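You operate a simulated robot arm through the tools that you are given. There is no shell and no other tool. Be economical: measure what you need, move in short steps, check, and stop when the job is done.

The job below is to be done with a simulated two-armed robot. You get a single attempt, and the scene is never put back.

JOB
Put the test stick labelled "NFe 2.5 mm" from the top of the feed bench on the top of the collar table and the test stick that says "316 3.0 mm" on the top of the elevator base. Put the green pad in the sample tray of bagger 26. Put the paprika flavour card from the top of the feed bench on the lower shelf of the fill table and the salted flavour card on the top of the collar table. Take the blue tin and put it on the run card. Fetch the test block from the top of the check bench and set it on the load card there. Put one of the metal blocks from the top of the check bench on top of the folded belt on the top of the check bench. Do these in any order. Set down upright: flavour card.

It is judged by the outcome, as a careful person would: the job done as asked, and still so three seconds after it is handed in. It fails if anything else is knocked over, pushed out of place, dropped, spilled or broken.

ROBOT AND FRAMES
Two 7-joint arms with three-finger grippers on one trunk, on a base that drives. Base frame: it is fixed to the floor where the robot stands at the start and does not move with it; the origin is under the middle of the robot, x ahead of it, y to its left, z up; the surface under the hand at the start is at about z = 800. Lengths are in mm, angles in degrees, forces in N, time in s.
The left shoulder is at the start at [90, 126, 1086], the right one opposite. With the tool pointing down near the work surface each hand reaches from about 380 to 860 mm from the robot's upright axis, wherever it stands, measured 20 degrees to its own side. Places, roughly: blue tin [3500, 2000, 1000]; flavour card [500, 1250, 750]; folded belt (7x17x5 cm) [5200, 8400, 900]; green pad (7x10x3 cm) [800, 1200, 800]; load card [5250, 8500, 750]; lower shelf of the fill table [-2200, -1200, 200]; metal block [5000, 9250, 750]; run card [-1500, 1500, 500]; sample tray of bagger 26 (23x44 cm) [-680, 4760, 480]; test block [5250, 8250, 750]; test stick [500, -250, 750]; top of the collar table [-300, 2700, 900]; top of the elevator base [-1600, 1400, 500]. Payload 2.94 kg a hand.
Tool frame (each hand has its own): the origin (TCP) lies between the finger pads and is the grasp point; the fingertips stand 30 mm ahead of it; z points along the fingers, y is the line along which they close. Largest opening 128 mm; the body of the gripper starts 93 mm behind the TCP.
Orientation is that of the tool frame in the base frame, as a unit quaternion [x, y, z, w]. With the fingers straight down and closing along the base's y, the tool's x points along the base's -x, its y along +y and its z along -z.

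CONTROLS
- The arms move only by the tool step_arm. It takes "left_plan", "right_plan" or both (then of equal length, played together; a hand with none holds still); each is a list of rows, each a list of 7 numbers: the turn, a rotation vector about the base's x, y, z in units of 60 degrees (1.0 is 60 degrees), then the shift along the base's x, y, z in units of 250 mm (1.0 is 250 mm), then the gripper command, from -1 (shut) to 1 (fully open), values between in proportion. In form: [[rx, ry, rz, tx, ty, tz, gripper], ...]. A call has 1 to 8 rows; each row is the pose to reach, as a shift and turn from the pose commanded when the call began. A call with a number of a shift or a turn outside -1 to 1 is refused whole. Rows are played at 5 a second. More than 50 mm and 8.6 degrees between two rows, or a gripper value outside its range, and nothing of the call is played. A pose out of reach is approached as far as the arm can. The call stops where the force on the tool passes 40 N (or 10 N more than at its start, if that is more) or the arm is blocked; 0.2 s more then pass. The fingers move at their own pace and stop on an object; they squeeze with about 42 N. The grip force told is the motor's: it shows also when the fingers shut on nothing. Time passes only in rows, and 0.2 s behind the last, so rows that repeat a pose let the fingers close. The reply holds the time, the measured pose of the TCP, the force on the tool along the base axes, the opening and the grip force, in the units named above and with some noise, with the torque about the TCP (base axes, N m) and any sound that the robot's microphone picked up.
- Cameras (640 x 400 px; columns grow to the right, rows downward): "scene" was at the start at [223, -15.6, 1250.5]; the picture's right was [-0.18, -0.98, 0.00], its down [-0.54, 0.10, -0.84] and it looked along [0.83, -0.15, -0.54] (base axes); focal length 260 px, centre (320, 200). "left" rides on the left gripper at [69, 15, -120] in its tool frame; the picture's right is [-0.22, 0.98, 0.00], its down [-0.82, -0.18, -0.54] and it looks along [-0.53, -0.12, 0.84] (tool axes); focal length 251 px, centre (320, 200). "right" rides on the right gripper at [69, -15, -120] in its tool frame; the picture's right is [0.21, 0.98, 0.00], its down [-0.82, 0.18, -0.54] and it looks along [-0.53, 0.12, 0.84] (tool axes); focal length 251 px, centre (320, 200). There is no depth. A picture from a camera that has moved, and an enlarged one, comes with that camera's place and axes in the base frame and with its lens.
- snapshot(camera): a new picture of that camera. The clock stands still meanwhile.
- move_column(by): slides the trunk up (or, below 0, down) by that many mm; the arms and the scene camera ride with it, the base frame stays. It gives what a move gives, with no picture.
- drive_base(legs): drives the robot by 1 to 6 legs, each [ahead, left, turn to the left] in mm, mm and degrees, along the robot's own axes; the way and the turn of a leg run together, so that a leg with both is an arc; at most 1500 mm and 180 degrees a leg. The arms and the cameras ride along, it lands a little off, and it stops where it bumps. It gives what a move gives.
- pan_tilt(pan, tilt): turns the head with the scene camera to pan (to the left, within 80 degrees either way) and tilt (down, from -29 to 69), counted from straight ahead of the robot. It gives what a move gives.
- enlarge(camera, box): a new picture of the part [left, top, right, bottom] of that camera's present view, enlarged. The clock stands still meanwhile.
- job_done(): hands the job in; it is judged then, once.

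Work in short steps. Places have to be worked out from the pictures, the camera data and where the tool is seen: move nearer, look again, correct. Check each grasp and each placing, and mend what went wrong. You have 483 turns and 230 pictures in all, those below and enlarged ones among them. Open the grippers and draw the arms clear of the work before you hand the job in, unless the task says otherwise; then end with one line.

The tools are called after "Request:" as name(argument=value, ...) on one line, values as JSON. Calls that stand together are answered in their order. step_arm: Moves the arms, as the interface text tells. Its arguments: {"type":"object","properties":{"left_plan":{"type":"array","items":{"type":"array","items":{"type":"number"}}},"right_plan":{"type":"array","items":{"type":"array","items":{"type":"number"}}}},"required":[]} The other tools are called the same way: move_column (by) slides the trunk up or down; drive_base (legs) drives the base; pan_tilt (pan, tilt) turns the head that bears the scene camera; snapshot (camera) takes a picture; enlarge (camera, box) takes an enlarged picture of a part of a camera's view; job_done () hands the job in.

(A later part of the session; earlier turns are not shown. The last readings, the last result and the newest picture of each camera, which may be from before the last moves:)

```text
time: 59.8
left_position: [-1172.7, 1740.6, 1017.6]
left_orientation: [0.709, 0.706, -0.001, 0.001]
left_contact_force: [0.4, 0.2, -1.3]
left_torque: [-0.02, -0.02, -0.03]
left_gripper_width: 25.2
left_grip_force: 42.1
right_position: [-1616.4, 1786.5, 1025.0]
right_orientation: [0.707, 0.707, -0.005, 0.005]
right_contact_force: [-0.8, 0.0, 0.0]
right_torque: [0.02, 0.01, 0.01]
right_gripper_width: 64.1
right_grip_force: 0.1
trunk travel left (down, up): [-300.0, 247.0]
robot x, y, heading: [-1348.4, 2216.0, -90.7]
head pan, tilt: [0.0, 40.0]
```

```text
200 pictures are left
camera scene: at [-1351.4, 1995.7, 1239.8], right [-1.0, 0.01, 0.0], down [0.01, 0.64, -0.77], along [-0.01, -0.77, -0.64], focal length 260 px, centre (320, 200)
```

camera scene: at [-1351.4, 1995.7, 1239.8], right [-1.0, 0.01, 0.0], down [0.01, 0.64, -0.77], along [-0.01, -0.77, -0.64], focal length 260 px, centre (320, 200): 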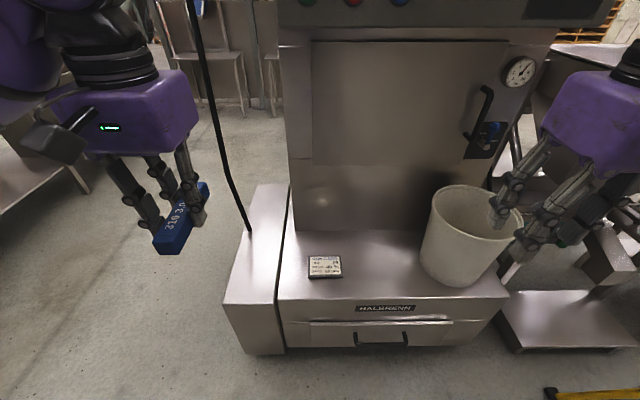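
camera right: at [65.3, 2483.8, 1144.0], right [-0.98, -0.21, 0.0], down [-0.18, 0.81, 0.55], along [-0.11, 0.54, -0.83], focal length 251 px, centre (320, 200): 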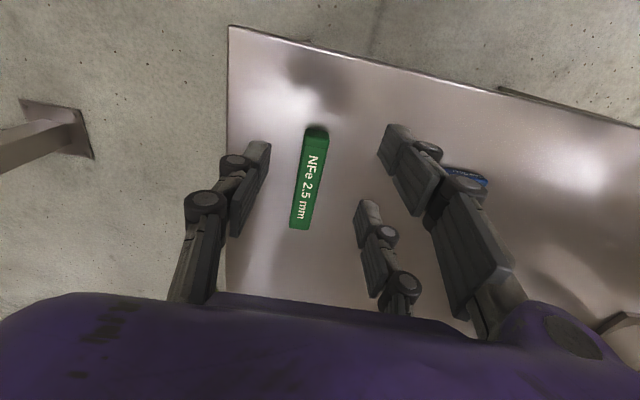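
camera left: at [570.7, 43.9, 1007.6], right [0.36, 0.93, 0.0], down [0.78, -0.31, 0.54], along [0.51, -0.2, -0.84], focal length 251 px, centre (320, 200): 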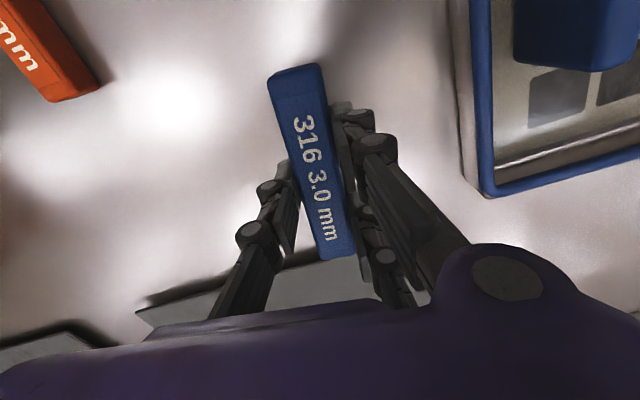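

The run card is at ≈[-1377,1426], the bucket begins near x≈-1700, and free space for the stick is around [-1545,1420]. I shift right 330 and ahead 90, then lower the trunk.

Request:
drive_base(legs=[[90, -330, 0]])

Request:
move_column(by=-280)

Request:
snapshot(camera="scene")

Request:
snapshot(camera="left")

```text
time: 63.2
left_position: [-1500.4, 1654.3, 1017.6]
left_orientation: [0.708, 0.706, -0.001, 0.001]
left_contact_force: [-0.5, -0.4, -1.0]
left_torque: [0.0, -0.02, -0.02]
left_gripper_width: 25.0
left_grip_force: 42.3
right_position: [-1946.5, 1699.8, 1026.3]
right_orientation: [0.706, 0.708, -0.003, 0.005]
right_contact_force: [-0.5, 1.8, -0.5]
right_torque: [-0.03, -0.06, 0.0]
right_gripper_width: 63.9
right_grip_force: 0.1
trunk travel left (down, up): [-300.0, 247.0]
robot x, y, heading: [-1679.2, 2129.9, -90.4]
head pan, tilt: [0.0, 40.0]
```

```text
time: 66.0
left_position: [-1501.8, 1654.1, 736.8]
left_orientation: [0.709, 0.706, -0.001, 0.001]
left_contact_force: [0.1, -0.1, -1.3]
left_torque: [0.02, -0.01, -0.03]
left_gripper_width: 24.9
left_grip_force: 42.3
right_position: [-1946.1, 1699.0, 745.4]
right_orientation: [0.707, 0.708, -0.005, 0.004]
right_contact_force: [0.5, -0.1, -0.2]
right_torque: [-0.02, -0.03, 0.01]
right_gripper_width: 64.0
right_grip_force: 0.1
trunk travel left (down, up): [-20.0, 527.0]
robot x, y, heading: [-1677.5, 2132.2, -90.6]
head pan, tilt: [0.0, 40.0]
```

```text
199 pictures are left
camera scene: at [-1681.4, 1815.2, 941.7], right [-1.0, 0.01, 0.0], down [0.01, 0.64, -0.77], along [-0.01, -0.77, -0.64], focal length 260 px, centre (320, 200)
```

scene: 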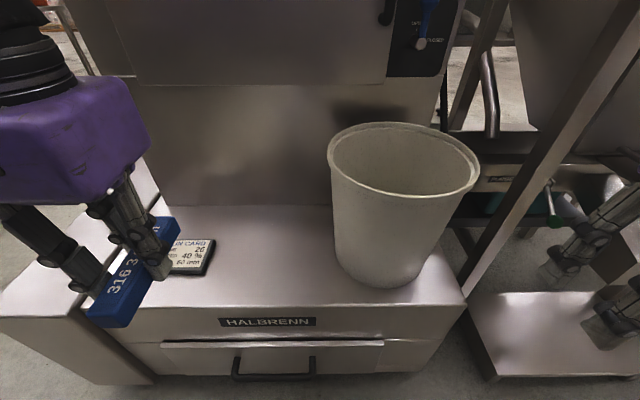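

```text
198 pictures are left
camera left: at [-1485.1, 1722.7, 857.7], right [0.98, -0.22, 0.0], down [-0.18, -0.82, 0.54], along [-0.12, -0.53, -0.84], focal length 251 px, centre (320, 200)
```

left: 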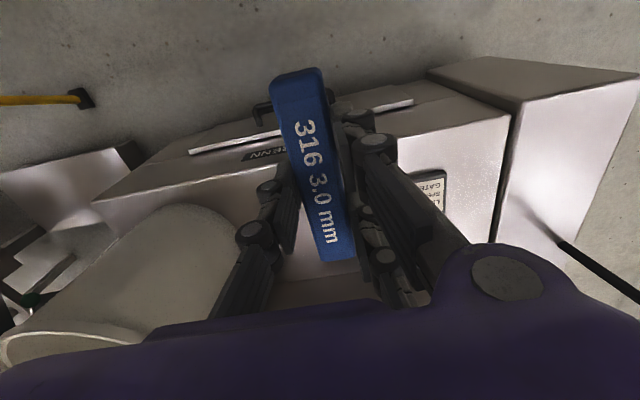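

Card at x −1432…−1320, bucket from −1700; I carry the stick to about [-1555,1420] at height.

Request:
step_arm(left_plan=[[0, 0, 0, -0.05, -0.17, 0, -1], [0, 0, 0, -0.1, -0.34, 0, -1], [0, 0, 0, -0.15, -0.51, 0, -1], [0, 0, 0, -0.2, -0.68, 0, -1], [0, 0, 0, -0.22, -0.85, -0.08, -1], [0, 0, 0, -0.22, -0.93, -0.24, -1], [0, 0, 0, -0.22, -0.93, -0.42, -1], [0, 0, 0, -0.22, -0.93, -0.6, -1]])

Request:
snapshot(camera="scene")

Request:
snapshot(camera="left")

```text
time: 67.8
left_position: [-1557.5, 1419.9, 587.3]
left_orientation: [0.708, 0.706, -0.002, 0.001]
left_contact_force: [-0.4, -0.3, -0.4]
left_torque: [0.02, 0.0, -0.03]
left_gripper_width: 25.2
left_grip_force: 41.8
right_position: [-1944.5, 1699.3, 745.5]
right_orientation: [0.706, 0.708, -0.004, 0.004]
right_contact_force: [-0.8, 0.4, -0.3]
right_torque: [-0.03, -0.03, -0.01]
right_gripper_width: 63.9
right_grip_force: 0.2
trunk travel left (down, up): [-20.0, 527.0]
robot x, y, heading: [-1675.5, 2129.4, -90.6]
head pan, tilt: [0.0, 40.0]
```

```text
197 pictures are left
camera scene: at [-1681.3, 1814.8, 941.6], right [-1.0, 0.01, 0.0], down [0.01, 0.64, -0.77], along [-0.01, -0.77, -0.64], focal length 260 px, centre (320, 200)
```

scene: 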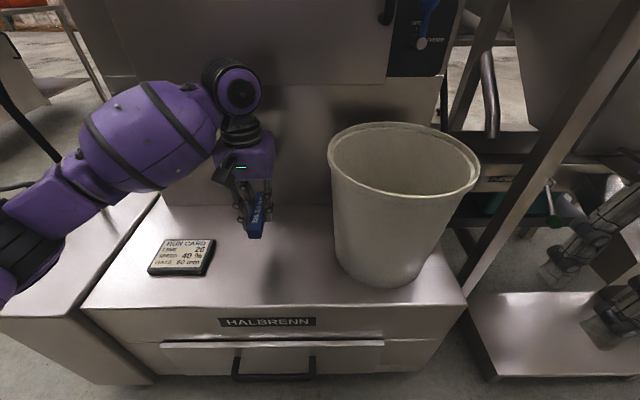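

```text
196 pictures are left
camera left: at [-1541.7, 1487.4, 707.2], right [0.98, -0.22, 0.0], down [-0.18, -0.82, 0.54], along [-0.12, -0.53, -0.84], focal length 251 px, centre (320, 200)
```

left: 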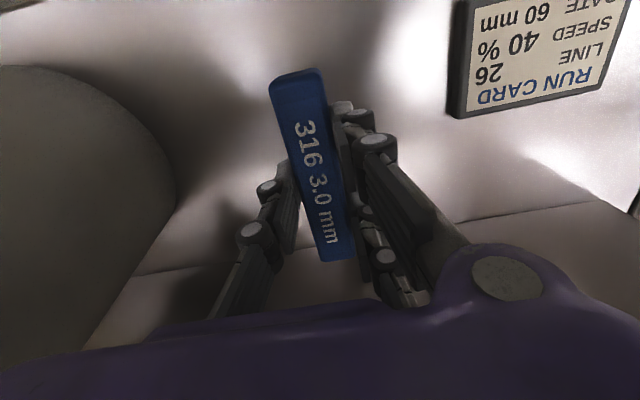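

Position is good. I lower until contact (expected TCP z ≈ 470).

Request:
step_arm(left_plan=[[0, 0, 0, 0, 0, -0.18, -1], [0, 0, 0, 0, 0, -0.34, -1], [0, 0, 0, 0, 0, -0.4, -1], [0, 0, 0, 0, 0, -0.43, -1], [0, 0, 0, 0, 0, -0.46, -1], [0, 0, 0, 0, 0, -0.49, -1], [0, 0, 0, 0, 0, -0.52, -1], [0, 0, 0, 0, 0, -0.55, -1]])

```text
time: 68.8
left_position: [-1558.0, 1419.6, 489.6]
left_orientation: [0.708, 0.706, -0.007, 0.003]
left_contact_force: [0.6, 9.1, 18.7]
left_torque: [1.01, -0.32, 0.04]
left_gripper_width: 24.8
left_grip_force: 41.8
right_position: [-1945.7, 1699.9, 746.5]
right_orientation: [0.706, 0.708, -0.005, 0.005]
right_contact_force: [-0.3, 0.6, -0.2]
right_torque: [-0.01, -0.01, -0.02]
right_gripper_width: 64.0
right_grip_force: 0.0
trunk travel left (down, up): [-20.0, 527.0]
robot x, y, heading: [-1677.3, 2128.6, -90.6]
head pan, tilt: [0.0, 40.0]
stopped in row 4 (left hand): the force on the tool passed its limit at 48 N (the readings are from after the stop); the commanded pose is now the measured one
```

Contact at z≈490 (base top ≈460). I release and rise.

Request:
step_arm(left_plan=[[0, 0, 0, 0, 0, 0.006, -0.6], [0, 0, 0, 0, 0, 0.006, 0], [0, 0, 0, 0, 0, 0.006, 0], [0, 0, 0, 0, 0, 0.12, 0], [0, 0, 0, 0, 0, 0.3, 0], [0, 0, 0, 0, 0, 0.48, 0], [0, 0, 0, 0, 0, 0.66, 0], [0, 0, 0, 0, 0, 0.84, 0]])

Request:
snapshot(camera="left")

```text
time: 70.6
left_position: [-1557.0, 1418.2, 697.2]
left_orientation: [0.709, 0.706, -0.005, 0.003]
left_contact_force: [0.7, 0.4, -0.1]
left_torque: [0.02, 0.02, -0.05]
left_gripper_width: 63.8
left_grip_force: 0.1
right_position: [-1946.1, 1699.5, 745.3]
right_orientation: [0.706, 0.708, -0.005, 0.005]
right_contact_force: [-0.1, 0.6, -0.1]
right_torque: [0.0, 0.0, 0.0]
right_gripper_width: 64.0
right_grip_force: 0.0
trunk travel left (down, up): [-20.0, 527.0]
robot x, y, heading: [-1677.7, 2126.5, -90.6]
head pan, tilt: [0.0, 40.0]
```

```text
195 pictures are left
camera left: at [-1540.8, 1489.1, 816.3], right [0.98, -0.22, 0.0], down [-0.18, -0.82, 0.55], along [-0.12, -0.54, -0.84], focal length 251 px, centre (320, 200)
```

left: 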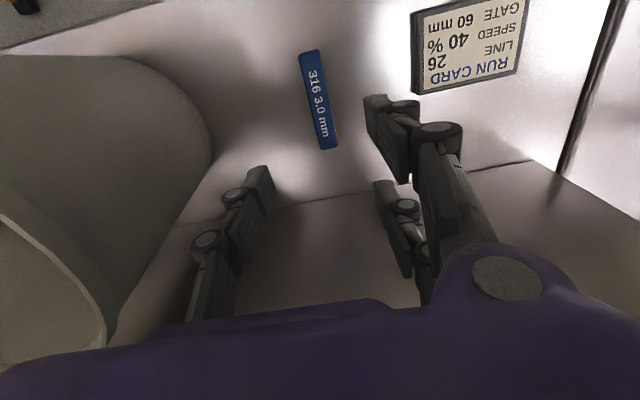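

The 316 stick rests on the elevator base; run card centre ≈[-1376,1444]. I withdraw the left arm and raise the trunk again.

Request:
step_arm(left_plan=[[0, 0, 0, 0.04, 0.18, 0.05, 0], [0, 0, 0, 0.08, 0.36, 0.1, 0], [0, 0, 0, 0.12, 0.54, 0.15, 0], [0, 0, 0, 0.16, 0.72, 0.15, 0], [0, 0, 0, 0.2, 0.9, 0.15, 0], [0, 0, 0, 0.2, 0.95, 0.15, 0]])

Request:
move_column(by=280)

Request:
drive_base(legs=[[0, 0, 90.6], [600, -80, 0], [500, -250, 0], [420, -480, 0]])

Request:
pan_tilt(pan=0, tilt=35)

Request:
snapshot(camera="scene")

```text
time: 72.0
left_position: [-1509.0, 1655.5, 733.7]
left_orientation: [0.708, 0.706, -0.005, 0.003]
left_contact_force: [0.3, 0.1, 0.2]
left_torque: [-0.05, 0.0, -0.01]
left_gripper_width: 63.8
left_grip_force: 0.0
right_position: [-1945.2, 1700.4, 744.9]
right_orientation: [0.706, 0.708, -0.004, 0.004]
right_contact_force: [0.6, 0.1, 0.1]
right_torque: [-0.01, -0.01, 0.02]
right_gripper_width: 64.1
right_grip_force: 0.1
trunk travel left (down, up): [-20.0, 527.0]
robot x, y, heading: [-1676.5, 2128.9, -90.6]
head pan, tilt: [0.0, 40.0]
```

```text
time: 74.9
left_position: [-1508.1, 1658.0, 1013.1]
left_orientation: [0.709, 0.705, -0.005, 0.003]
left_contact_force: [1.1, -0.4, 0.6]
left_torque: [0.02, 0.0, -0.01]
left_gripper_width: 63.7
left_grip_force: 0.1
right_position: [-1945.6, 1698.7, 1024.9]
right_orientation: [0.707, 0.707, -0.004, 0.004]
right_contact_force: [-0.1, -0.6, 0.7]
right_torque: [-0.04, 0.01, 0.0]
right_gripper_width: 63.9
right_grip_force: 0.1
trunk travel left (down, up): [-300.0, 247.0]
robot x, y, heading: [-1681.2, 2130.0, -90.4]
head pan, tilt: [0.0, 40.0]
```

```text
time: 89.1
left_position: [322.6, 1520.5, 1012.9]
left_orientation: [-0.01, 1.0, -0.001, 0.006]
left_contact_force: [0.1, 0.5, -0.2]
left_torque: [0.0, 0.02, 0.02]
left_gripper_width: 64.1
left_grip_force: 0.1
right_position: [290.7, 1082.1, 1026.5]
right_orientation: [-0.014, 1.0, 0.0, 0.007]
right_contact_force: [1.8, -0.5, 0.5]
right_torque: [0.04, 0.01, 0.0]
right_gripper_width: 64.0
right_grip_force: 0.1
trunk travel left (down, up): [-300.0, 247.0]
robot x, y, heading: [-149.6, 1341.7, 1.1]
head pan, tilt: [0.0, 40.0]
```

```text
time: 89.8
left_position: [322.2, 1521.1, 1013.8]
left_orientation: [-0.011, 1.0, -0.003, 0.005]
left_contact_force: [-0.4, 0.7, 0.1]
left_torque: [0.02, -0.02, 0.01]
left_gripper_width: 63.8
left_grip_force: 0.0
right_position: [291.0, 1082.7, 1025.3]
right_orientation: [-0.012, 1.0, 0.0, 0.006]
right_contact_force: [0.0, 0.3, 0.0]
right_torque: [-0.01, 0.0, 0.01]
right_gripper_width: 64.2
right_grip_force: 0.1
trunk travel left (down, up): [-300.0, 247.0]
robot x, y, heading: [-151.0, 1339.8, 0.8]
head pan, tilt: [0.0, 35.0]
```

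```text
194 pictures are left
camera scene: at [77.0, 1343.1, 1247.3], right [0.01, -1.0, 0.0], down [-0.57, -0.01, -0.82], along [0.82, 0.01, -0.57], focal length 260 px, centre (320, 200)
```

scene: 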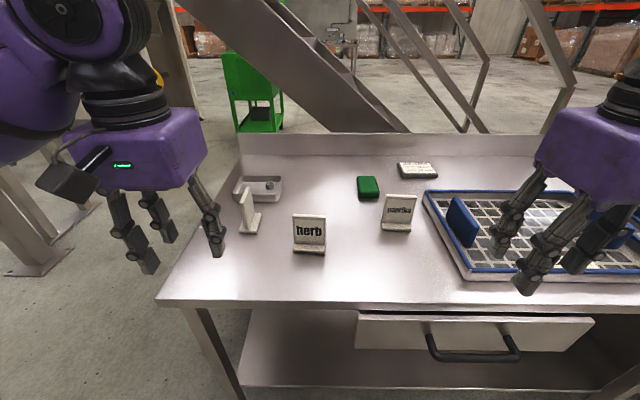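

I see three standing cards: "herb", "paprika", and one seen edge-on (likely salted), plus the green pad. I enlarge to check.

Request:
enlarge(camera="scene", box=[225, 160, 445, 270])

Request:
snapshot(camera="left")

```text
2.91 times, centred on (335, 215) of scene
camera zoom: at [77.0, 1343.1, 1247.3], right [0.01, -1.0, 0.0], down [-0.57, -0.01, -0.82], along [0.82, 0.01, -0.57], focal length 756 px, centre (276, 156)
```

zoom: 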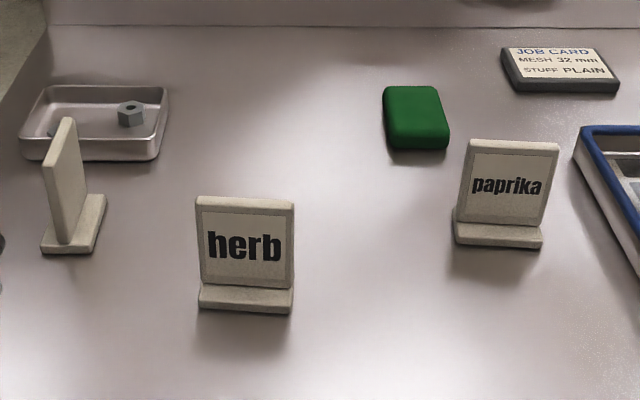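

```text
192 pictures are left
camera left: at [252.3, 1534.6, 1134.1], right [0.19, 0.98, 0.0], down [0.82, -0.16, 0.55], along [0.54, -0.11, -0.83], focal length 251 px, centre (320, 200)
```

left: 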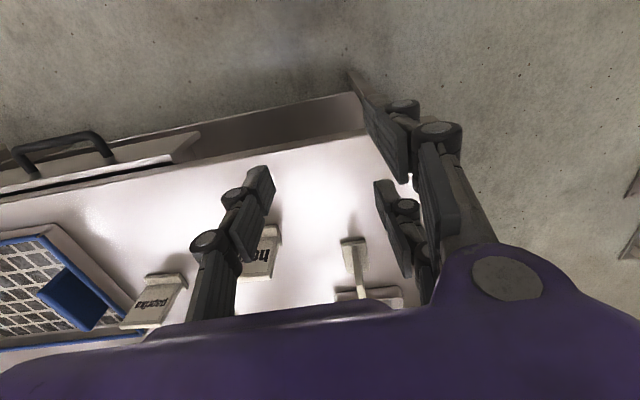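

Paprika ≈[594,1149], herb ≈[513,1372], and the edge-on card ≈[608,1535] (base x 570–646). I bring the left hand above the edge-on card to localize it.

Request:
step_arm(left_plan=[[0, 0, 0, 0.19, 0.01, 0, 0], [0, 0, 0, 0.38, 0.02, 0, 0], [0, 0, 0, 0.57, 0.03, 0, 0], [0, 0, 0, 0.76, 0.04, 0, 0], [0, 0, 0, 0.94, 0.05, 0, 0], [0, 0, 0, 1.0, 0.05, 0, 0]])

Request:
snapshot(camera="left")

Request:
enlarge(camera="scene", box=[205, 150, 305, 250])

```text
time: 91.2
left_position: [573.9, 1534.1, 1014.6]
left_orientation: [-0.01, 1.0, -0.002, 0.005]
left_contact_force: [-1.5, 0.2, -0.2]
left_torque: [0.02, 0.0, 0.02]
left_gripper_width: 64.1
left_grip_force: 0.1
right_position: [290.5, 1082.5, 1025.8]
right_orientation: [-0.013, 1.0, 0.0, 0.007]
right_contact_force: [0.2, 0.4, -0.4]
right_torque: [-0.01, 0.02, -0.04]
right_gripper_width: 64.1
right_grip_force: 0.1
trunk travel left (down, up): [-300.0, 247.0]
robot x, y, heading: [-144.9, 1339.7, 0.6]
head pan, tilt: [0.0, 35.0]
```

```text
191 pictures are left
camera left: at [503.0, 1546.7, 1134.1], right [0.19, 0.98, 0.0], down [0.82, -0.16, 0.55], along [0.54, -0.11, -0.83], focal length 251 px, centre (320, 200)
```

left: 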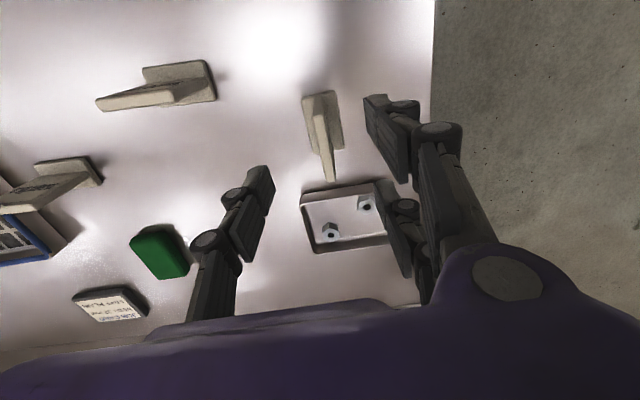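

```text
4.00 times, centred on (255, 200) of scene
camera zoom: at [76.9, 1343.2, 1247.3], right [0.01, -1.0, 0.0], down [-0.57, -0.01, -0.82], along [0.82, 0.01, -0.57], focal length 1039 px, centre (580, 200)
```

zoom: 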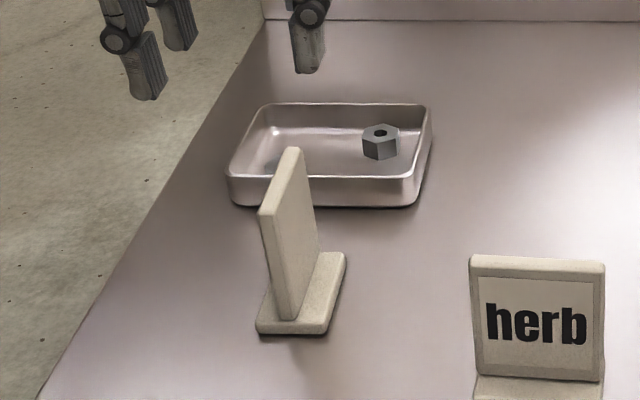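

Its visible side is blank, so the label faces +y; the plate's top runs x 574–643 at y≈1533. I lower the left hand onto it and grip.

Request:
step_arm(left_plan=[[0, 0, 0, 0.06, -0.002, 0, 0], [0, 0, 0, 0.12, -0.004, -0.1, 0], [0, 0, 0, 0.13, -0.004, -0.28, 0], [0, 0, 0, 0.13, -0.004, -0.45, 0], [0, 0, 0, 0.13, -0.004, -0.57, 0], [0, 0, 0, 0.13, -0.004, -0.58, 0]])

Request:
snapshot(camera="left")

Request:
enlarge(camera="scene", box=[205, 150, 305, 250])

```text
time: 92.6
left_position: [603.4, 1533.0, 869.4]
left_orientation: [-0.009, 1.0, -0.001, 0.006]
left_contact_force: [-0.6, 0.0, 0.5]
left_torque: [0.0, 0.03, 0.0]
left_gripper_width: 63.8
left_grip_force: 0.0
right_position: [291.2, 1081.8, 1025.3]
right_orientation: [-0.012, 1.0, 0.0, 0.006]
right_contact_force: [-0.4, 0.1, 0.5]
right_torque: [0.0, -0.03, -0.01]
right_gripper_width: 64.0
right_grip_force: 0.1
trunk travel left (down, up): [-300.0, 247.0]
robot x, y, heading: [-148.4, 1340.6, 0.9]
head pan, tilt: [0.0, 35.0]
```

```text
189 pictures are left
camera left: at [534.1, 1546.1, 989.2], right [0.19, 0.98, 0.0], down [0.82, -0.16, 0.55], along [0.54, -0.11, -0.83], focal length 251 px, centre (320, 200)
```

left: 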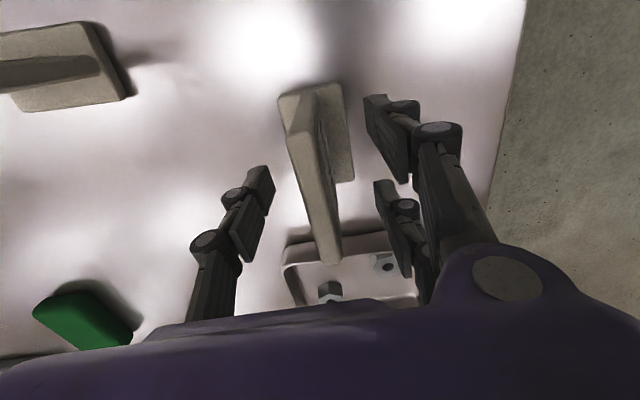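

```text
4.00 times, centred on (255, 200) of scene
camera zoom: at [76.9, 1343.0, 1247.3], right [0.01, -1.0, 0.0], down [-0.57, -0.01, -0.82], along [0.82, 0.01, -0.57], focal length 1039 px, centre (580, 200)
```

zoom: 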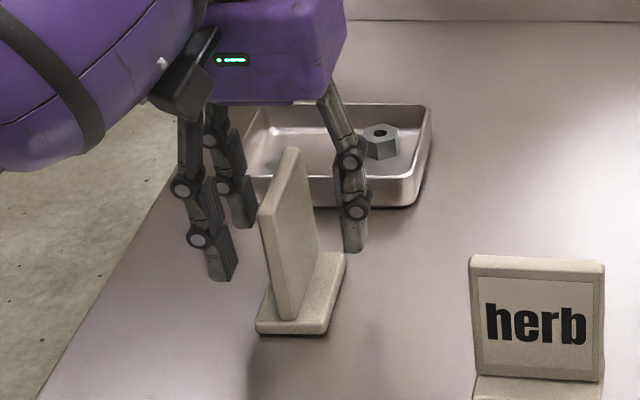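

The plate stands between the fingers. I close and lift slightly.

Request:
step_arm(left_plan=[[0, 0, 0, 0, 0, 0, -0.6], [0, 0, 0, 0, 0, 0, -1], [0, 0, 0, 0, 0, 0, -1], [0, 0, 0, 0, 0, 0, -1]])

Request:
step_arm(left_plan=[[0, 0, 0, 0, 0, 0.03, -1], [0, 0, 0, 0, 0, 0.1, -1], [0, 0, 0, 0, 0, 0.2, -1], [0, 0, 0, 0, 0, 0.35, -1], [0, 0, 0, 0, 0, 0.5, -1], [0, 0, 0, 0, 0, 0.6, -1]])

Request:
snapshot(camera="left")

```text
time: 93.6
left_position: [605.3, 1533.3, 870.0]
left_orientation: [-0.01, 1.0, -0.001, 0.006]
left_contact_force: [-0.5, 0.1, 1.0]
left_torque: [0.0, -0.01, 0.01]
left_gripper_width: 11.2
left_grip_force: 38.0
right_position: [291.2, 1081.3, 1026.2]
right_orientation: [-0.014, 1.0, 0.0, 0.006]
right_contact_force: [0.1, -0.3, -0.5]
right_torque: [0.04, 0.01, 0.02]
right_gripper_width: 64.1
right_grip_force: 0.1
trunk travel left (down, up): [-300.0, 247.0]
robot x, y, heading: [-144.3, 1337.7, 1.2]
head pan, tilt: [0.0, 35.0]
```

```text
time: 95.0
left_position: [603.2, 1533.5, 1020.6]
left_orientation: [-0.011, 1.0, -0.001, 0.005]
left_contact_force: [-0.1, 0.4, 0.9]
left_torque: [-0.01, 0.0, 0.05]
left_gripper_width: 11.1
left_grip_force: 37.9
right_position: [290.4, 1081.7, 1025.6]
right_orientation: [-0.013, 1.0, 0.0, 0.007]
right_contact_force: [-0.2, 0.4, 0.2]
right_torque: [-0.01, -0.05, -0.05]
right_gripper_width: 63.8
right_grip_force: 0.0
trunk travel left (down, up): [-300.0, 247.0]
robot x, y, heading: [-148.6, 1341.1, 0.8]
head pan, tilt: [0.0, 35.0]
```

```text
187 pictures are left
camera left: at [533.2, 1546.6, 1140.1], right [0.19, 0.98, 0.0], down [0.82, -0.16, 0.55], along [0.54, -0.11, -0.83], focal length 251 px, centre (320, 200)
```

left: 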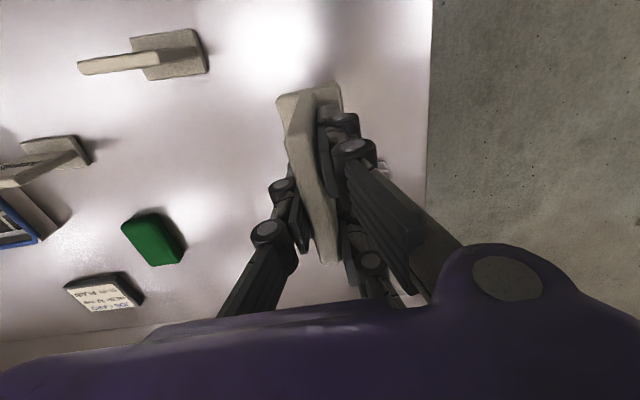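

Held. I pull it back and turn it to read the label with the scene camera.

Request:
step_arm(left_plan=[[0, 0, 0.14, -0.1, 0, 0.05, -1], [0, 0, 0.28, -0.2, 0, 0.05, -1], [0, 0, 0.42, -0.3, 0, 0.05, -1], [0, 0, 0.56, -0.4, 0, 0.05, -1], [0, 0, 0.7, -0.4, 0, 0.05, -1], [0, 0, 0.84, -0.4, 0, 0.05, -1], [0, 0, 0.98, -0.4, 0, 0.05, -1]])

Request:
enlarge(camera="scene", box=[130, 100, 330, 270])

```text
time: 96.6
left_position: [504.8, 1532.8, 1031.6]
left_orientation: [-0.501, 0.865, 0.001, 0.005]
left_contact_force: [0.0, -0.2, -1.4]
left_torque: [-0.02, -0.03, -0.01]
left_gripper_width: 11.0
left_grip_force: 38.4
right_position: [291.1, 1081.7, 1025.8]
right_orientation: [-0.012, 1.0, 0.0, 0.006]
right_contact_force: [-0.1, 0.5, 0.1]
right_torque: [-0.01, 0.02, 0.02]
right_gripper_width: 63.8
right_grip_force: 0.1
trunk travel left (down, up): [-300.0, 247.0]
robot x, y, heading: [-147.2, 1340.4, 0.8]
head pan, tilt: [0.0, 35.0]
```

```text
2.35 times, centred on (230, 185) of scene
camera zoom: at [77.2, 1343.1, 1247.3], right [0.01, -1.0, 0.0], down [-0.57, -0.01, -0.82], along [0.82, 0.01, -0.57], focal length 611 px, centre (532, 235)
```

zoom: 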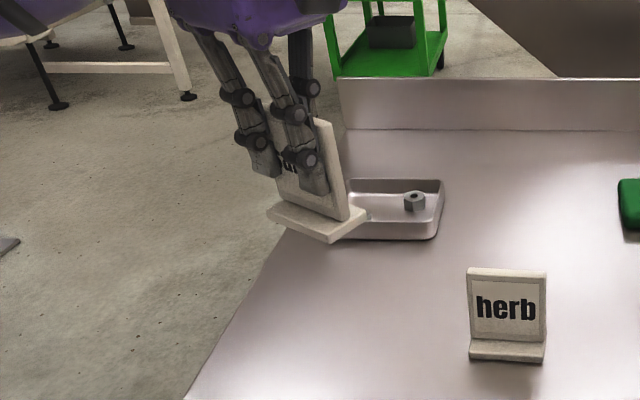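

The fingers hide part of the label; I zoom in closer.

Request:
enlarge(camera="scene", box=[205, 135, 265, 205])

```text
5.71 times, centred on (235, 170) of scene
camera zoom: at [77.2, 1343.1, 1247.3], right [0.01, -1.0, 0.0], down [-0.57, -0.01, -0.82], along [0.82, 0.01, -0.57], focal length 1484 px, centre (806, 371)
```

zoom: 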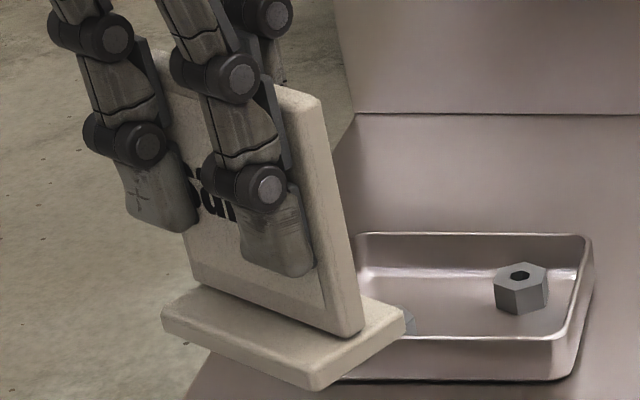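

The visible letters read "sa…", so this is the salted card. I turn it back, draw it in, and drive ahead 130 mm for the green pad.

Request:
step_arm(left_plan=[[0, 0, -0.14, -0.1, 0, 0.05, -1], [0, 0, -0.28, -0.2, 0, 0.1, -1], [0, 0, -0.42, -0.3, 0, 0.15, -1], [0, 0, -0.56, -0.4, 0, 0.15, -1], [0, 0, -0.7, -0.5, 0, 0.15, -1], [0, 0, -0.84, -0.6, 0, 0.15, -1], [0, 0, -0.98, -0.65, 0, 0.15, -1]])

Request:
drive_base(legs=[[130, 0, 0]])

Request:
step_arm(right_plan=[[0, 0, 0, 0.14, 0.07, 0.05, 0.5], [0, 0, 0, 0.28, 0.14, 0.05, 0.5], [0, 0, 0, 0.43, 0.21, 0.05, 0.5], [0, 0, 0, 0.58, 0.28, 0.05, 0.5], [0, 0, 0, 0.73, 0.35, 0.05, 0.5], [0, 0, 0, 0.88, 0.4, 0.05, 0.5], [0, 0, 0, 1.0, 0.44, 0.05, 0.5]])

Request:
snapshot(camera="right")

Request:
snapshot(camera="scene")

```text
time: 98.2
left_position: [342.2, 1534.0, 1068.7]
left_orientation: [-0.009, 1.0, -0.003, 0.005]
left_contact_force: [-0.7, 0.2, -0.8]
left_torque: [0.03, 0.01, 0.0]
left_gripper_width: 11.1
left_grip_force: 38.4
right_position: [290.0, 1082.3, 1024.8]
right_orientation: [-0.013, 1.0, 0.0, 0.005]
right_contact_force: [0.1, 1.0, 0.0]
right_torque: [-0.03, -0.03, -0.02]
right_gripper_width: 63.7
right_grip_force: 0.1
trunk travel left (down, up): [-300.0, 247.0]
robot x, y, heading: [-148.1, 1339.0, 0.9]
head pan, tilt: [0.0, 35.0]
```

```text
time: 99.5
left_position: [474.4, 1536.1, 1070.1]
left_orientation: [-0.012, 1.0, -0.002, 0.005]
left_contact_force: [0.9, 1.1, -1.7]
left_torque: [-0.01, 0.02, -0.04]
left_gripper_width: 11.1
left_grip_force: 38.2
right_position: [422.4, 1084.1, 1025.8]
right_orientation: [-0.013, 1.0, 0.0, 0.006]
right_contact_force: [0.3, 0.2, -0.4]
right_torque: [-0.02, 0.01, 0.01]
right_gripper_width: 64.1
right_grip_force: 0.0
trunk travel left (down, up): [-300.0, 247.0]
robot x, y, heading: [-16.8, 1340.1, 1.0]
head pan, tilt: [0.0, 35.0]
```

```text
time: 101.1
left_position: [473.3, 1536.4, 1070.4]
left_orientation: [-0.011, 1.0, -0.002, 0.005]
left_contact_force: [-0.2, -0.1, -0.9]
left_torque: [0.01, 0.02, 0.01]
left_gripper_width: 11.4
left_grip_force: 38.7
right_position: [612.9, 1174.8, 1038.4]
right_orientation: [-0.016, 1.0, -0.001, 0.006]
right_contact_force: [0.5, 0.3, -0.6]
right_torque: [-0.02, 0.03, 0.03]
right_gripper_width: 96.0
right_grip_force: 0.0
right hand out of reach, approached as far as the arm can: row 6, 7
trunk travel left (down, up): [-300.0, 247.0]
robot x, y, heading: [-18.5, 1342.5, 0.8]
head pan, tilt: [0.0, 35.0]
```

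```text
184 pictures are left
camera right: at [544.2, 1157.8, 1155.5], right [-0.25, 0.97, 0.0], down [0.81, 0.21, 0.55], along [0.53, 0.13, -0.83], focal length 251 px, centre (320, 200)
```

right: 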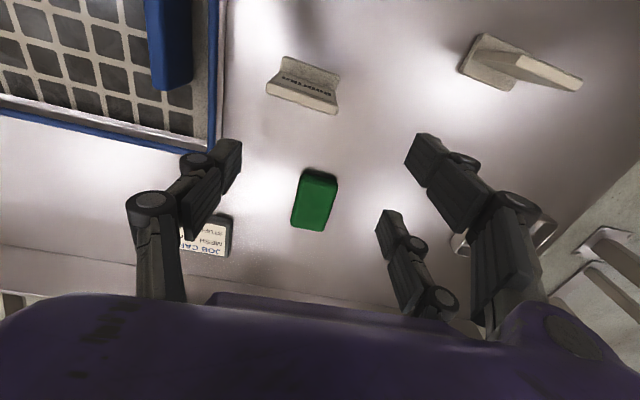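

```text
183 pictures are left
camera scene: at [208.0, 1345.3, 1247.3], right [0.02, -1.0, 0.0], down [-0.57, -0.01, -0.82], along [0.82, 0.01, -0.57], focal length 260 px, centre (320, 200)
```

scene: 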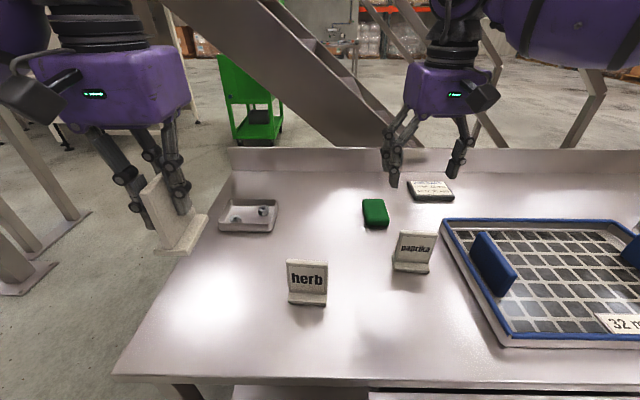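

The pad is at ≈[762,1202], long axis along x, 70 wide across y. Reach is limited this high, so I lower 100 mm first and see where the hand is.

Request:
step_arm(right_plan=[[0, 0, 0, 0, 0, -0.14, 0.5], [0, 0, 0, 0, 0, -0.28, 0.5], [0, 0, 0, 0, 0, -0.4, 0.5], [0, 0, 0, 0, 0, -0.4, 0.5]])

```text
time: 102.1
left_position: [473.8, 1536.0, 1069.8]
left_orientation: [-0.011, 1.0, -0.002, 0.005]
left_contact_force: [0.5, -0.1, -0.7]
left_torque: [-0.01, 0.04, -0.03]
left_gripper_width: 10.8
left_grip_force: 38.4
right_position: [610.6, 1174.5, 938.9]
right_orientation: [-0.015, 1.0, 0.0, 0.008]
right_contact_force: [-0.3, 0.8, -0.5]
right_torque: [-0.04, 0.0, 0.02]
right_gripper_width: 95.9
right_grip_force: 0.0
trunk travel left (down, up): [-300.0, 247.0]
robot x, y, heading: [-21.0, 1343.1, 1.0]
head pan, tilt: [0.0, 35.0]
```

Now I move forward over the pad at this height.

Request:
step_arm(right_plan=[[0, 0, 0.02, 0.15, 0.03, 0.05, 0.5], [0, 0, 0.035, 0.3, 0.06, 0.05, 0.5], [0, 0, 0.035, 0.45, 0.09, 0.05, 0.5], [0, 0, 0.035, 0.6, 0.112, 0.0, 0.5], [0, 0, 0.035, 0.6, 0.112, 0, 0.5]])

Request:
snapshot(camera="right")

```text
time: 103.3
left_position: [474.0, 1536.5, 1068.4]
left_orientation: [-0.011, 1.0, -0.002, 0.006]
left_contact_force: [-0.2, -0.1, -0.6]
left_torque: [0.0, -0.03, -0.04]
left_gripper_width: 11.0
left_grip_force: 38.0
right_position: [632.4, 1162.7, 941.9]
right_orientation: [-0.032, 0.999, 0.001, 0.007]
right_contact_force: [0.0, 0.1, 0.2]
right_torque: [-0.01, 0.01, 0.01]
right_gripper_width: 96.0
right_grip_force: 0.0
right hand out of reach, approached as far as the arm can: row 1, 2, 3, 4, 5
trunk travel left (down, up): [-300.0, 247.0]
robot x, y, heading: [-12.0, 1345.4, 0.8]
head pan, tilt: [0.0, 35.0]
```

```text
182 pictures are left
camera right: at [563.6, 1142.9, 1058.3], right [-0.28, 0.96, 0.0], down [0.8, 0.23, 0.55], along [0.53, 0.15, -0.83], focal length 251 px, centre (320, 200)
```

right: 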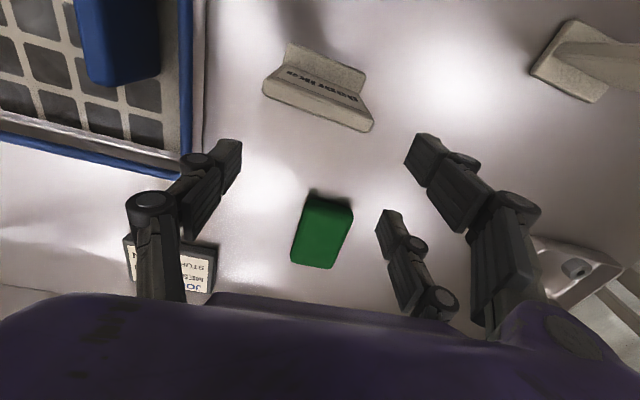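

The right hand stalls here; wrist height versus shoulder may be the cause. I raise the trunk 120 mm and retry at the same hand height.

Request:
move_column(by=120)

Request:
step_arm(right_plan=[[0, 0, 0, 0, 0, -0.16, 0.5], [0, 0, 0, 0, 0, -0.32, 0.5], [0, 0, 0, 0, 0, -0.46, 0.5], [0, 0, 0, 0.15, 0.04, -0.46, 0.5], [0, 0, 0, 0.3, 0.08, -0.46, 0.5], [0, 0, 0, 0.45, 0.12, -0.46, 0.5], [0, 0, 0, 0.52, 0.16, -0.46, 0.5]])

```text
time: 104.8
left_position: [474.5, 1536.3, 1188.6]
left_orientation: [-0.011, 1.0, -0.002, 0.004]
left_contact_force: [-0.6, 0.6, -0.9]
left_torque: [-0.03, 0.01, 0.01]
left_gripper_width: 11.2
left_grip_force: 38.3
right_position: [626.9, 1159.5, 1130.2]
right_orientation: [-0.033, 0.997, -0.001, 0.068]
right_contact_force: [-0.3, 0.2, 0.8]
right_torque: [0.03, 0.01, 0.03]
right_gripper_width: 96.0
right_grip_force: 0.0
trunk travel left (down, up): [-420.0, 127.0]
robot x, y, heading: [-16.6, 1345.5, 0.9]
head pan, tilt: [0.0, 35.0]
```

```text
time: 106.4
left_position: [474.0, 1535.4, 1189.7]
left_orientation: [-0.011, 1.0, -0.002, 0.006]
left_contact_force: [0.0, -0.1, -1.0]
left_torque: [0.02, -0.01, 0.0]
left_gripper_width: 11.2
left_grip_force: 38.1
right_position: [627.2, 1156.8, 1018.0]
right_orientation: [-0.032, 0.997, 0.0, 0.07]
right_contact_force: [-0.1, -0.5, 0.2]
right_torque: [0.04, 0.01, 0.02]
right_gripper_width: 95.8
right_grip_force: 0.0
right hand out of reach, approached as far as the arm can: row 3, 4, 5, 6, 7
trunk travel left (down, up): [-420.0, 127.0]
robot x, y, heading: [-17.1, 1341.5, 0.7]
head pan, tilt: [0.0, 35.0]
```

The right arm tilted and stuck — probably near a joint limit. I draw it back and straighten the tool.

Request:
step_arm(right_plan=[[0, 0, 0, -0.18, -0.02, 0.0, 0.5], [0, 0.03, 0, -0.36, -0.04, 0.0, 0.5], [0, 0.06, 0, -0.54, -0.06, 0, 0.5], [0, 0.09, 0, -0.72, -0.08, 0, 0.5], [0, 0.134, 0, -0.8, -0.1, 0, 0.5], [0, 0.134, 0, -0.8, -0.1, 0, 0.5]])

Request:
snapshot(camera="scene")

```text
time: 107.8
left_position: [473.0, 1535.9, 1189.6]
left_orientation: [-0.011, 1.0, -0.002, 0.005]
left_contact_force: [0.6, -0.6, -0.9]
left_torque: [0.01, -0.02, -0.02]
left_gripper_width: 11.0
left_grip_force: 38.6
right_position: [430.0, 1127.8, 1018.0]
right_orientation: [-0.031, 1.0, 0.002, -0.002]
right_contact_force: [0.5, 0.3, -0.5]
right_torque: [-0.02, 0.03, 0.02]
right_gripper_width: 96.1
right_grip_force: 0.0
trunk travel left (down, up): [-420.0, 127.0]
robot x, y, heading: [-17.7, 1345.1, 0.7]
head pan, tilt: [0.0, 35.0]
```

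```text
181 pictures are left
camera scene: at [176.1, 1345.1, 1368.5], right [0.02, -1.0, 0.0], down [-0.57, -0.01, -0.82], along [0.82, 0.01, -0.57], focal length 260 px, centre (320, 200)
```

scene: 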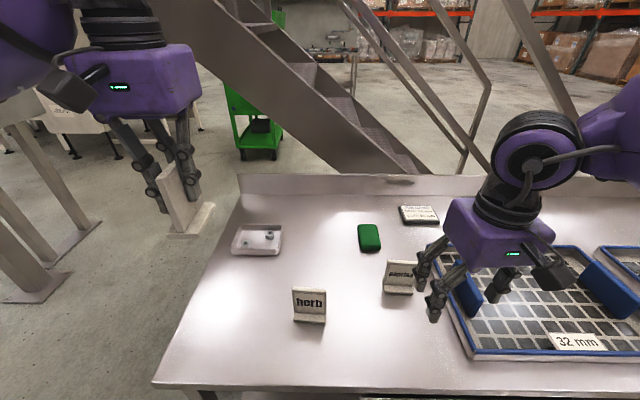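

Straight again. I retry moving forward with the higher trunk, in small stages.

Request:
step_arm(right_plan=[[0, 0, 0, 0.15, 0.05, -0.05, 0.5], [0, 0, 0, 0.3, 0.1, -0.1, 0.5], [0, 0, 0, 0.45, 0.15, -0.15, 0.5], [0, 0, 0, 0.6, 0.2, -0.2, 0.5], [0, 0, 0, 0.75, 0.25, -0.2, 0.5], [0, 0, 0, 0.9, 0.3, -0.2, 0.5], [0, 0, 0, 1.0, 0.3, -0.2, 0.5]])

```text
time: 109.4
left_position: [472.8, 1535.9, 1190.0]
left_orientation: [-0.012, 1.0, -0.001, 0.006]
left_contact_force: [-1.1, 0.1, -1.0]
left_torque: [0.01, -0.03, 0.02]
left_gripper_width: 11.3
left_grip_force: 38.0
right_position: [596.9, 1137.7, 1001.6]
right_orientation: [-0.033, 0.999, 0.0, -0.002]
right_contact_force: [0.3, -0.1, -0.2]
right_torque: [-0.01, -0.06, 0.03]
right_gripper_width: 96.0
right_grip_force: 0.1
right hand out of reach, approached as far as the arm can: row 4, 5, 6, 7
trunk travel left (down, up): [-420.0, 127.0]
robot x, y, heading: [-14.8, 1339.7, 1.1]
head pan, tilt: [0.0, 35.0]
```

The right arm stalls at ~610 mm ahead. I bring it back, return the trunk to normal height, and test extension along its natural 20° line.

Request:
step_arm(right_plan=[[0, 0, 0, -0.18, -0.02, 0.05, 0.5], [0, 0, -0.03, -0.36, -0.04, 0.1, 0.5], [0, 0, -0.06, -0.54, -0.06, 0.1, 0.5], [0, 0, -0.06, -0.7, -0.1, 0.1, 0.5]])

Request:
move_column(by=-120)

Request:
step_arm(right_plan=[[0, 0, 0, 0.17, -0.05, 0.15, 0.5], [0, 0, 0, 0.34, -0.1, 0.25, 0.5], [0, 0, 0, 0.51, -0.15, 0.25, 0.5], [0, 0, 0, 0.68, -0.2, 0.25, 0.5], [0, 0, 0, 0.85, -0.25, 0.25, 0.5], [0, 0, 0, 1.0, -0.3, 0.25, 0.5]])

Request:
snapshot(camera="scene")

```text
time: 110.4
left_position: [472.7, 1535.2, 1190.9]
left_orientation: [-0.011, 1.0, -0.001, 0.006]
left_contact_force: [-0.7, 0.9, -0.5]
left_torque: [0.0, -0.04, 0.03]
left_gripper_width: 11.0
left_grip_force: 38.0
right_position: [423.5, 1112.8, 1023.9]
right_orientation: [-0.001, 1.0, 0.002, -0.001]
right_contact_force: [-0.2, 0.2, -1.1]
right_torque: [0.01, -0.03, 0.04]
right_gripper_width: 96.1
right_grip_force: 0.0
trunk travel left (down, up): [-420.0, 127.0]
robot x, y, heading: [-13.5, 1345.0, 0.8]
head pan, tilt: [0.0, 35.0]
```

```text
time: 111.9
left_position: [472.7, 1536.4, 1070.3]
left_orientation: [-0.011, 1.0, -0.003, 0.006]
left_contact_force: [-0.1, -1.0, 0.0]
left_torque: [-0.02, -0.03, -0.01]
left_gripper_width: 11.3
left_grip_force: 38.6
right_position: [426.1, 1113.8, 904.7]
right_orientation: [0.0, 1.0, 0.002, 0.0]
right_contact_force: [1.0, 0.3, 0.2]
right_torque: [-0.02, -0.01, 0.03]
right_gripper_width: 96.2
right_grip_force: 0.1
trunk travel left (down, up): [-300.0, 247.0]
robot x, y, heading: [-16.7, 1340.4, 1.0]
head pan, tilt: [0.0, 35.0]
```

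```text
refused: row 1 steps farther than a row can; nothing moved
```

```text
180 pictures are left
camera scene: at [207.6, 1345.6, 1247.4], right [0.02, -1.0, 0.0], down [-0.57, -0.01, -0.82], along [0.82, 0.01, -0.57], focal length 260 px, centre (320, 200)
```

scene: 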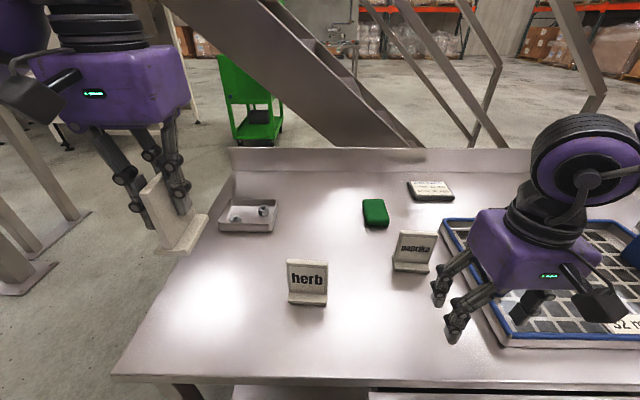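

I raise the hand first, then extend along the 20° line.

Request:
step_arm(right_plan=[[0, 0, 0, 0, 0, 0.18, 0.5], [0, 0, 0, 0, 0, 0.36, 0.5], [0, 0, 0, 0.17, -0.05, 0.4, 0.5], [0, 0, 0, 0.34, -0.1, 0.4, 0.5], [0, 0, 0, 0.51, -0.15, 0.4, 0.5], [0, 0, 0, 0.68, -0.2, 0.4, 0.5], [0, 0, 0, 0.85, -0.25, 0.4, 0.5], [0, 0, 0, 1.0, -0.3, 0.4, 0.5]])

Request:
snapshot(camera="scene")

```text
time: 113.7
left_position: [476.1, 1534.6, 1068.4]
left_orientation: [-0.011, 1.0, -0.001, 0.004]
left_contact_force: [1.3, -0.7, -0.1]
left_torque: [0.05, 0.05, 0.03]
left_gripper_width: 11.1
left_grip_force: 38.4
right_position: [675.2, 1037.4, 1002.2]
right_orientation: [-0.001, 1.0, 0.001, -0.002]
right_contact_force: [0.4, 0.1, 0.5]
right_torque: [0.05, 0.06, 0.02]
right_gripper_width: 95.6
right_grip_force: 0.1
trunk travel left (down, up): [-300.0, 247.0]
robot x, y, heading: [-22.0, 1345.0, 0.8]
head pan, tilt: [0.0, 35.0]
```

```text
179 pictures are left
camera scene: at [209.7, 1344.5, 1246.9], right [0.02, -1.0, 0.0], down [-0.57, -0.01, -0.82], along [0.82, 0.01, -0.57], focal length 260 px, centre (320, 200)
```

scene: 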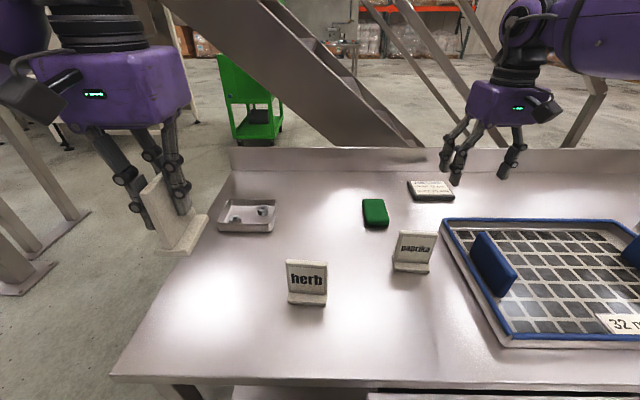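

Full extension works along 20° to its side, so crossing inward is the limit. I shift the robot left 150 mm so the pad lies at the right angle.

Request:
drive_base(legs=[[0, 150, 0]])

Request:
step_arm(right_plan=[[0, 0, 0.03, 0.12, 0, -0.05, 0.5], [0, 0, 0.06, 0.24, 0, -0.15, 0.5], [0, 0, 0.06, 0.34, 0.03, -0.25, 0.5], [0, 0, 0.06, 0.34, 0.04, -0.3, 0.5]])

Request:
snapshot(camera="right")

```text
time: 115.7
left_position: [470.4, 1687.4, 1070.3]
left_orientation: [-0.01, 1.0, -0.003, 0.005]
left_contact_force: [0.0, -0.2, 0.6]
left_torque: [-0.01, -0.02, -0.03]
left_gripper_width: 11.3
left_grip_force: 38.3
right_position: [671.7, 1190.0, 1005.1]
right_orientation: [0.0, 1.0, 0.001, -0.001]
right_contact_force: [0.0, -0.1, 0.6]
right_torque: [-0.03, 0.04, -0.01]
right_gripper_width: 95.8
right_grip_force: 0.0
trunk travel left (down, up): [-300.0, 247.0]
robot x, y, heading: [-21.0, 1491.7, 0.7]
head pan, tilt: [0.0, 35.0]
```

```text
time: 116.7
left_position: [470.1, 1686.9, 1070.0]
left_orientation: [-0.011, 1.0, -0.002, 0.006]
left_contact_force: [-0.4, 0.5, 0.5]
left_torque: [-0.02, -0.02, -0.01]
left_gripper_width: 11.3
left_grip_force: 38.1
right_position: [696.4, 1146.8, 955.5]
right_orientation: [-0.031, 1.0, 0.002, 0.0]
right_contact_force: [0.1, 0.6, 0.3]
right_torque: [0.0, 0.0, 0.01]
right_gripper_width: 96.1
right_grip_force: 0.0
right hand out of reach, approached as far as the arm can: row 1, 2, 3, 4
trunk travel left (down, up): [-300.0, 247.0]
robot x, y, heading: [-19.1, 1491.4, 1.2]
head pan, tilt: [0.0, 35.0]
```

```text
178 pictures are left
camera right: at [630.4, 1126.6, 1072.7], right [-0.28, 0.96, 0.0], down [0.81, 0.23, 0.54], along [0.52, 0.15, -0.84], focal length 251 px, centre (320, 200)
```

right: 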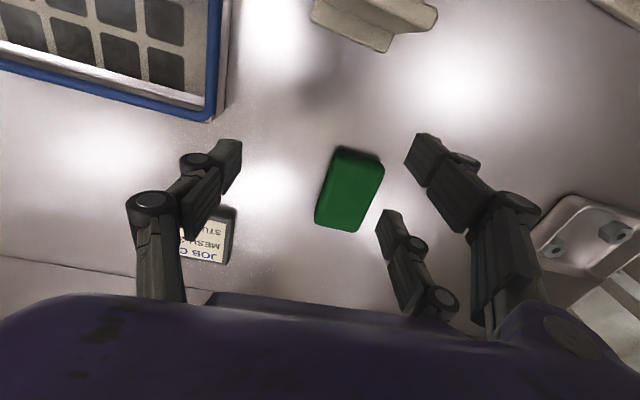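

The hand is at its reach limit at this height; lower down it should reach further. I lower to z≈885 and go toward the pad.

Request:
step_arm(right_plan=[[0, 0, 0, 0, 0, -0.14, 0.5], [0, 0, 0, 0, 0, -0.28, 0.5], [0, 0, 0, 0.08, 0.1, -0.28, 0.5], [0, 0, 0, 0.16, 0.2, -0.28, 0.5], [0, 0, 0, 0.24, 0.22, -0.28, 0.5], [0, 0, 0, 0.264, 0.22, -0.28, 0.5]])

Request:
snapshot(camera="right")

```text
time: 118.0
left_position: [471.2, 1687.0, 1069.7]
left_orientation: [-0.01, 1.0, -0.002, 0.005]
left_contact_force: [-0.5, 0.6, 0.1]
left_torque: [0.01, -0.04, 0.0]
left_gripper_width: 11.3
left_grip_force: 38.5
right_position: [689.6, 1172.7, 877.6]
right_orientation: [-0.031, 1.0, 0.002, -0.001]
right_contact_force: [-1.6, 0.6, -1.3]
right_torque: [-0.05, -0.01, 0.04]
right_gripper_width: 96.0
right_grip_force: 0.2
right hand out of reach, approached as far as the arm can: row 3, 4, 5, 6
trunk travel left (down, up): [-300.0, 247.0]
robot x, y, heading: [-16.2, 1493.1, 0.8]
head pan, tilt: [0.0, 35.0]
```

```text
177 pictures are left
camera right: at [623.3, 1152.9, 995.4], right [-0.28, 0.96, 0.0], down [0.81, 0.23, 0.54], along [0.52, 0.15, -0.84], focal length 251 px, centre (320, 200)
```

right: 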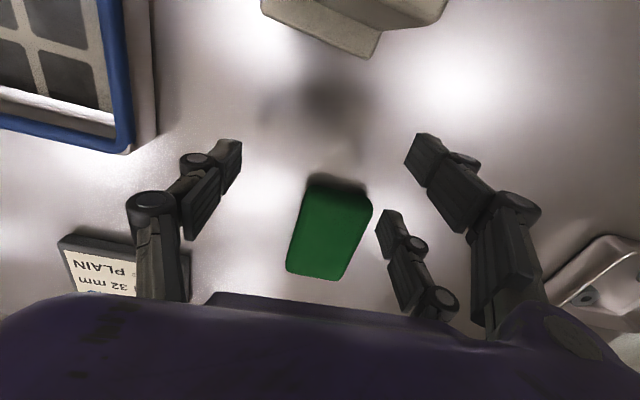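

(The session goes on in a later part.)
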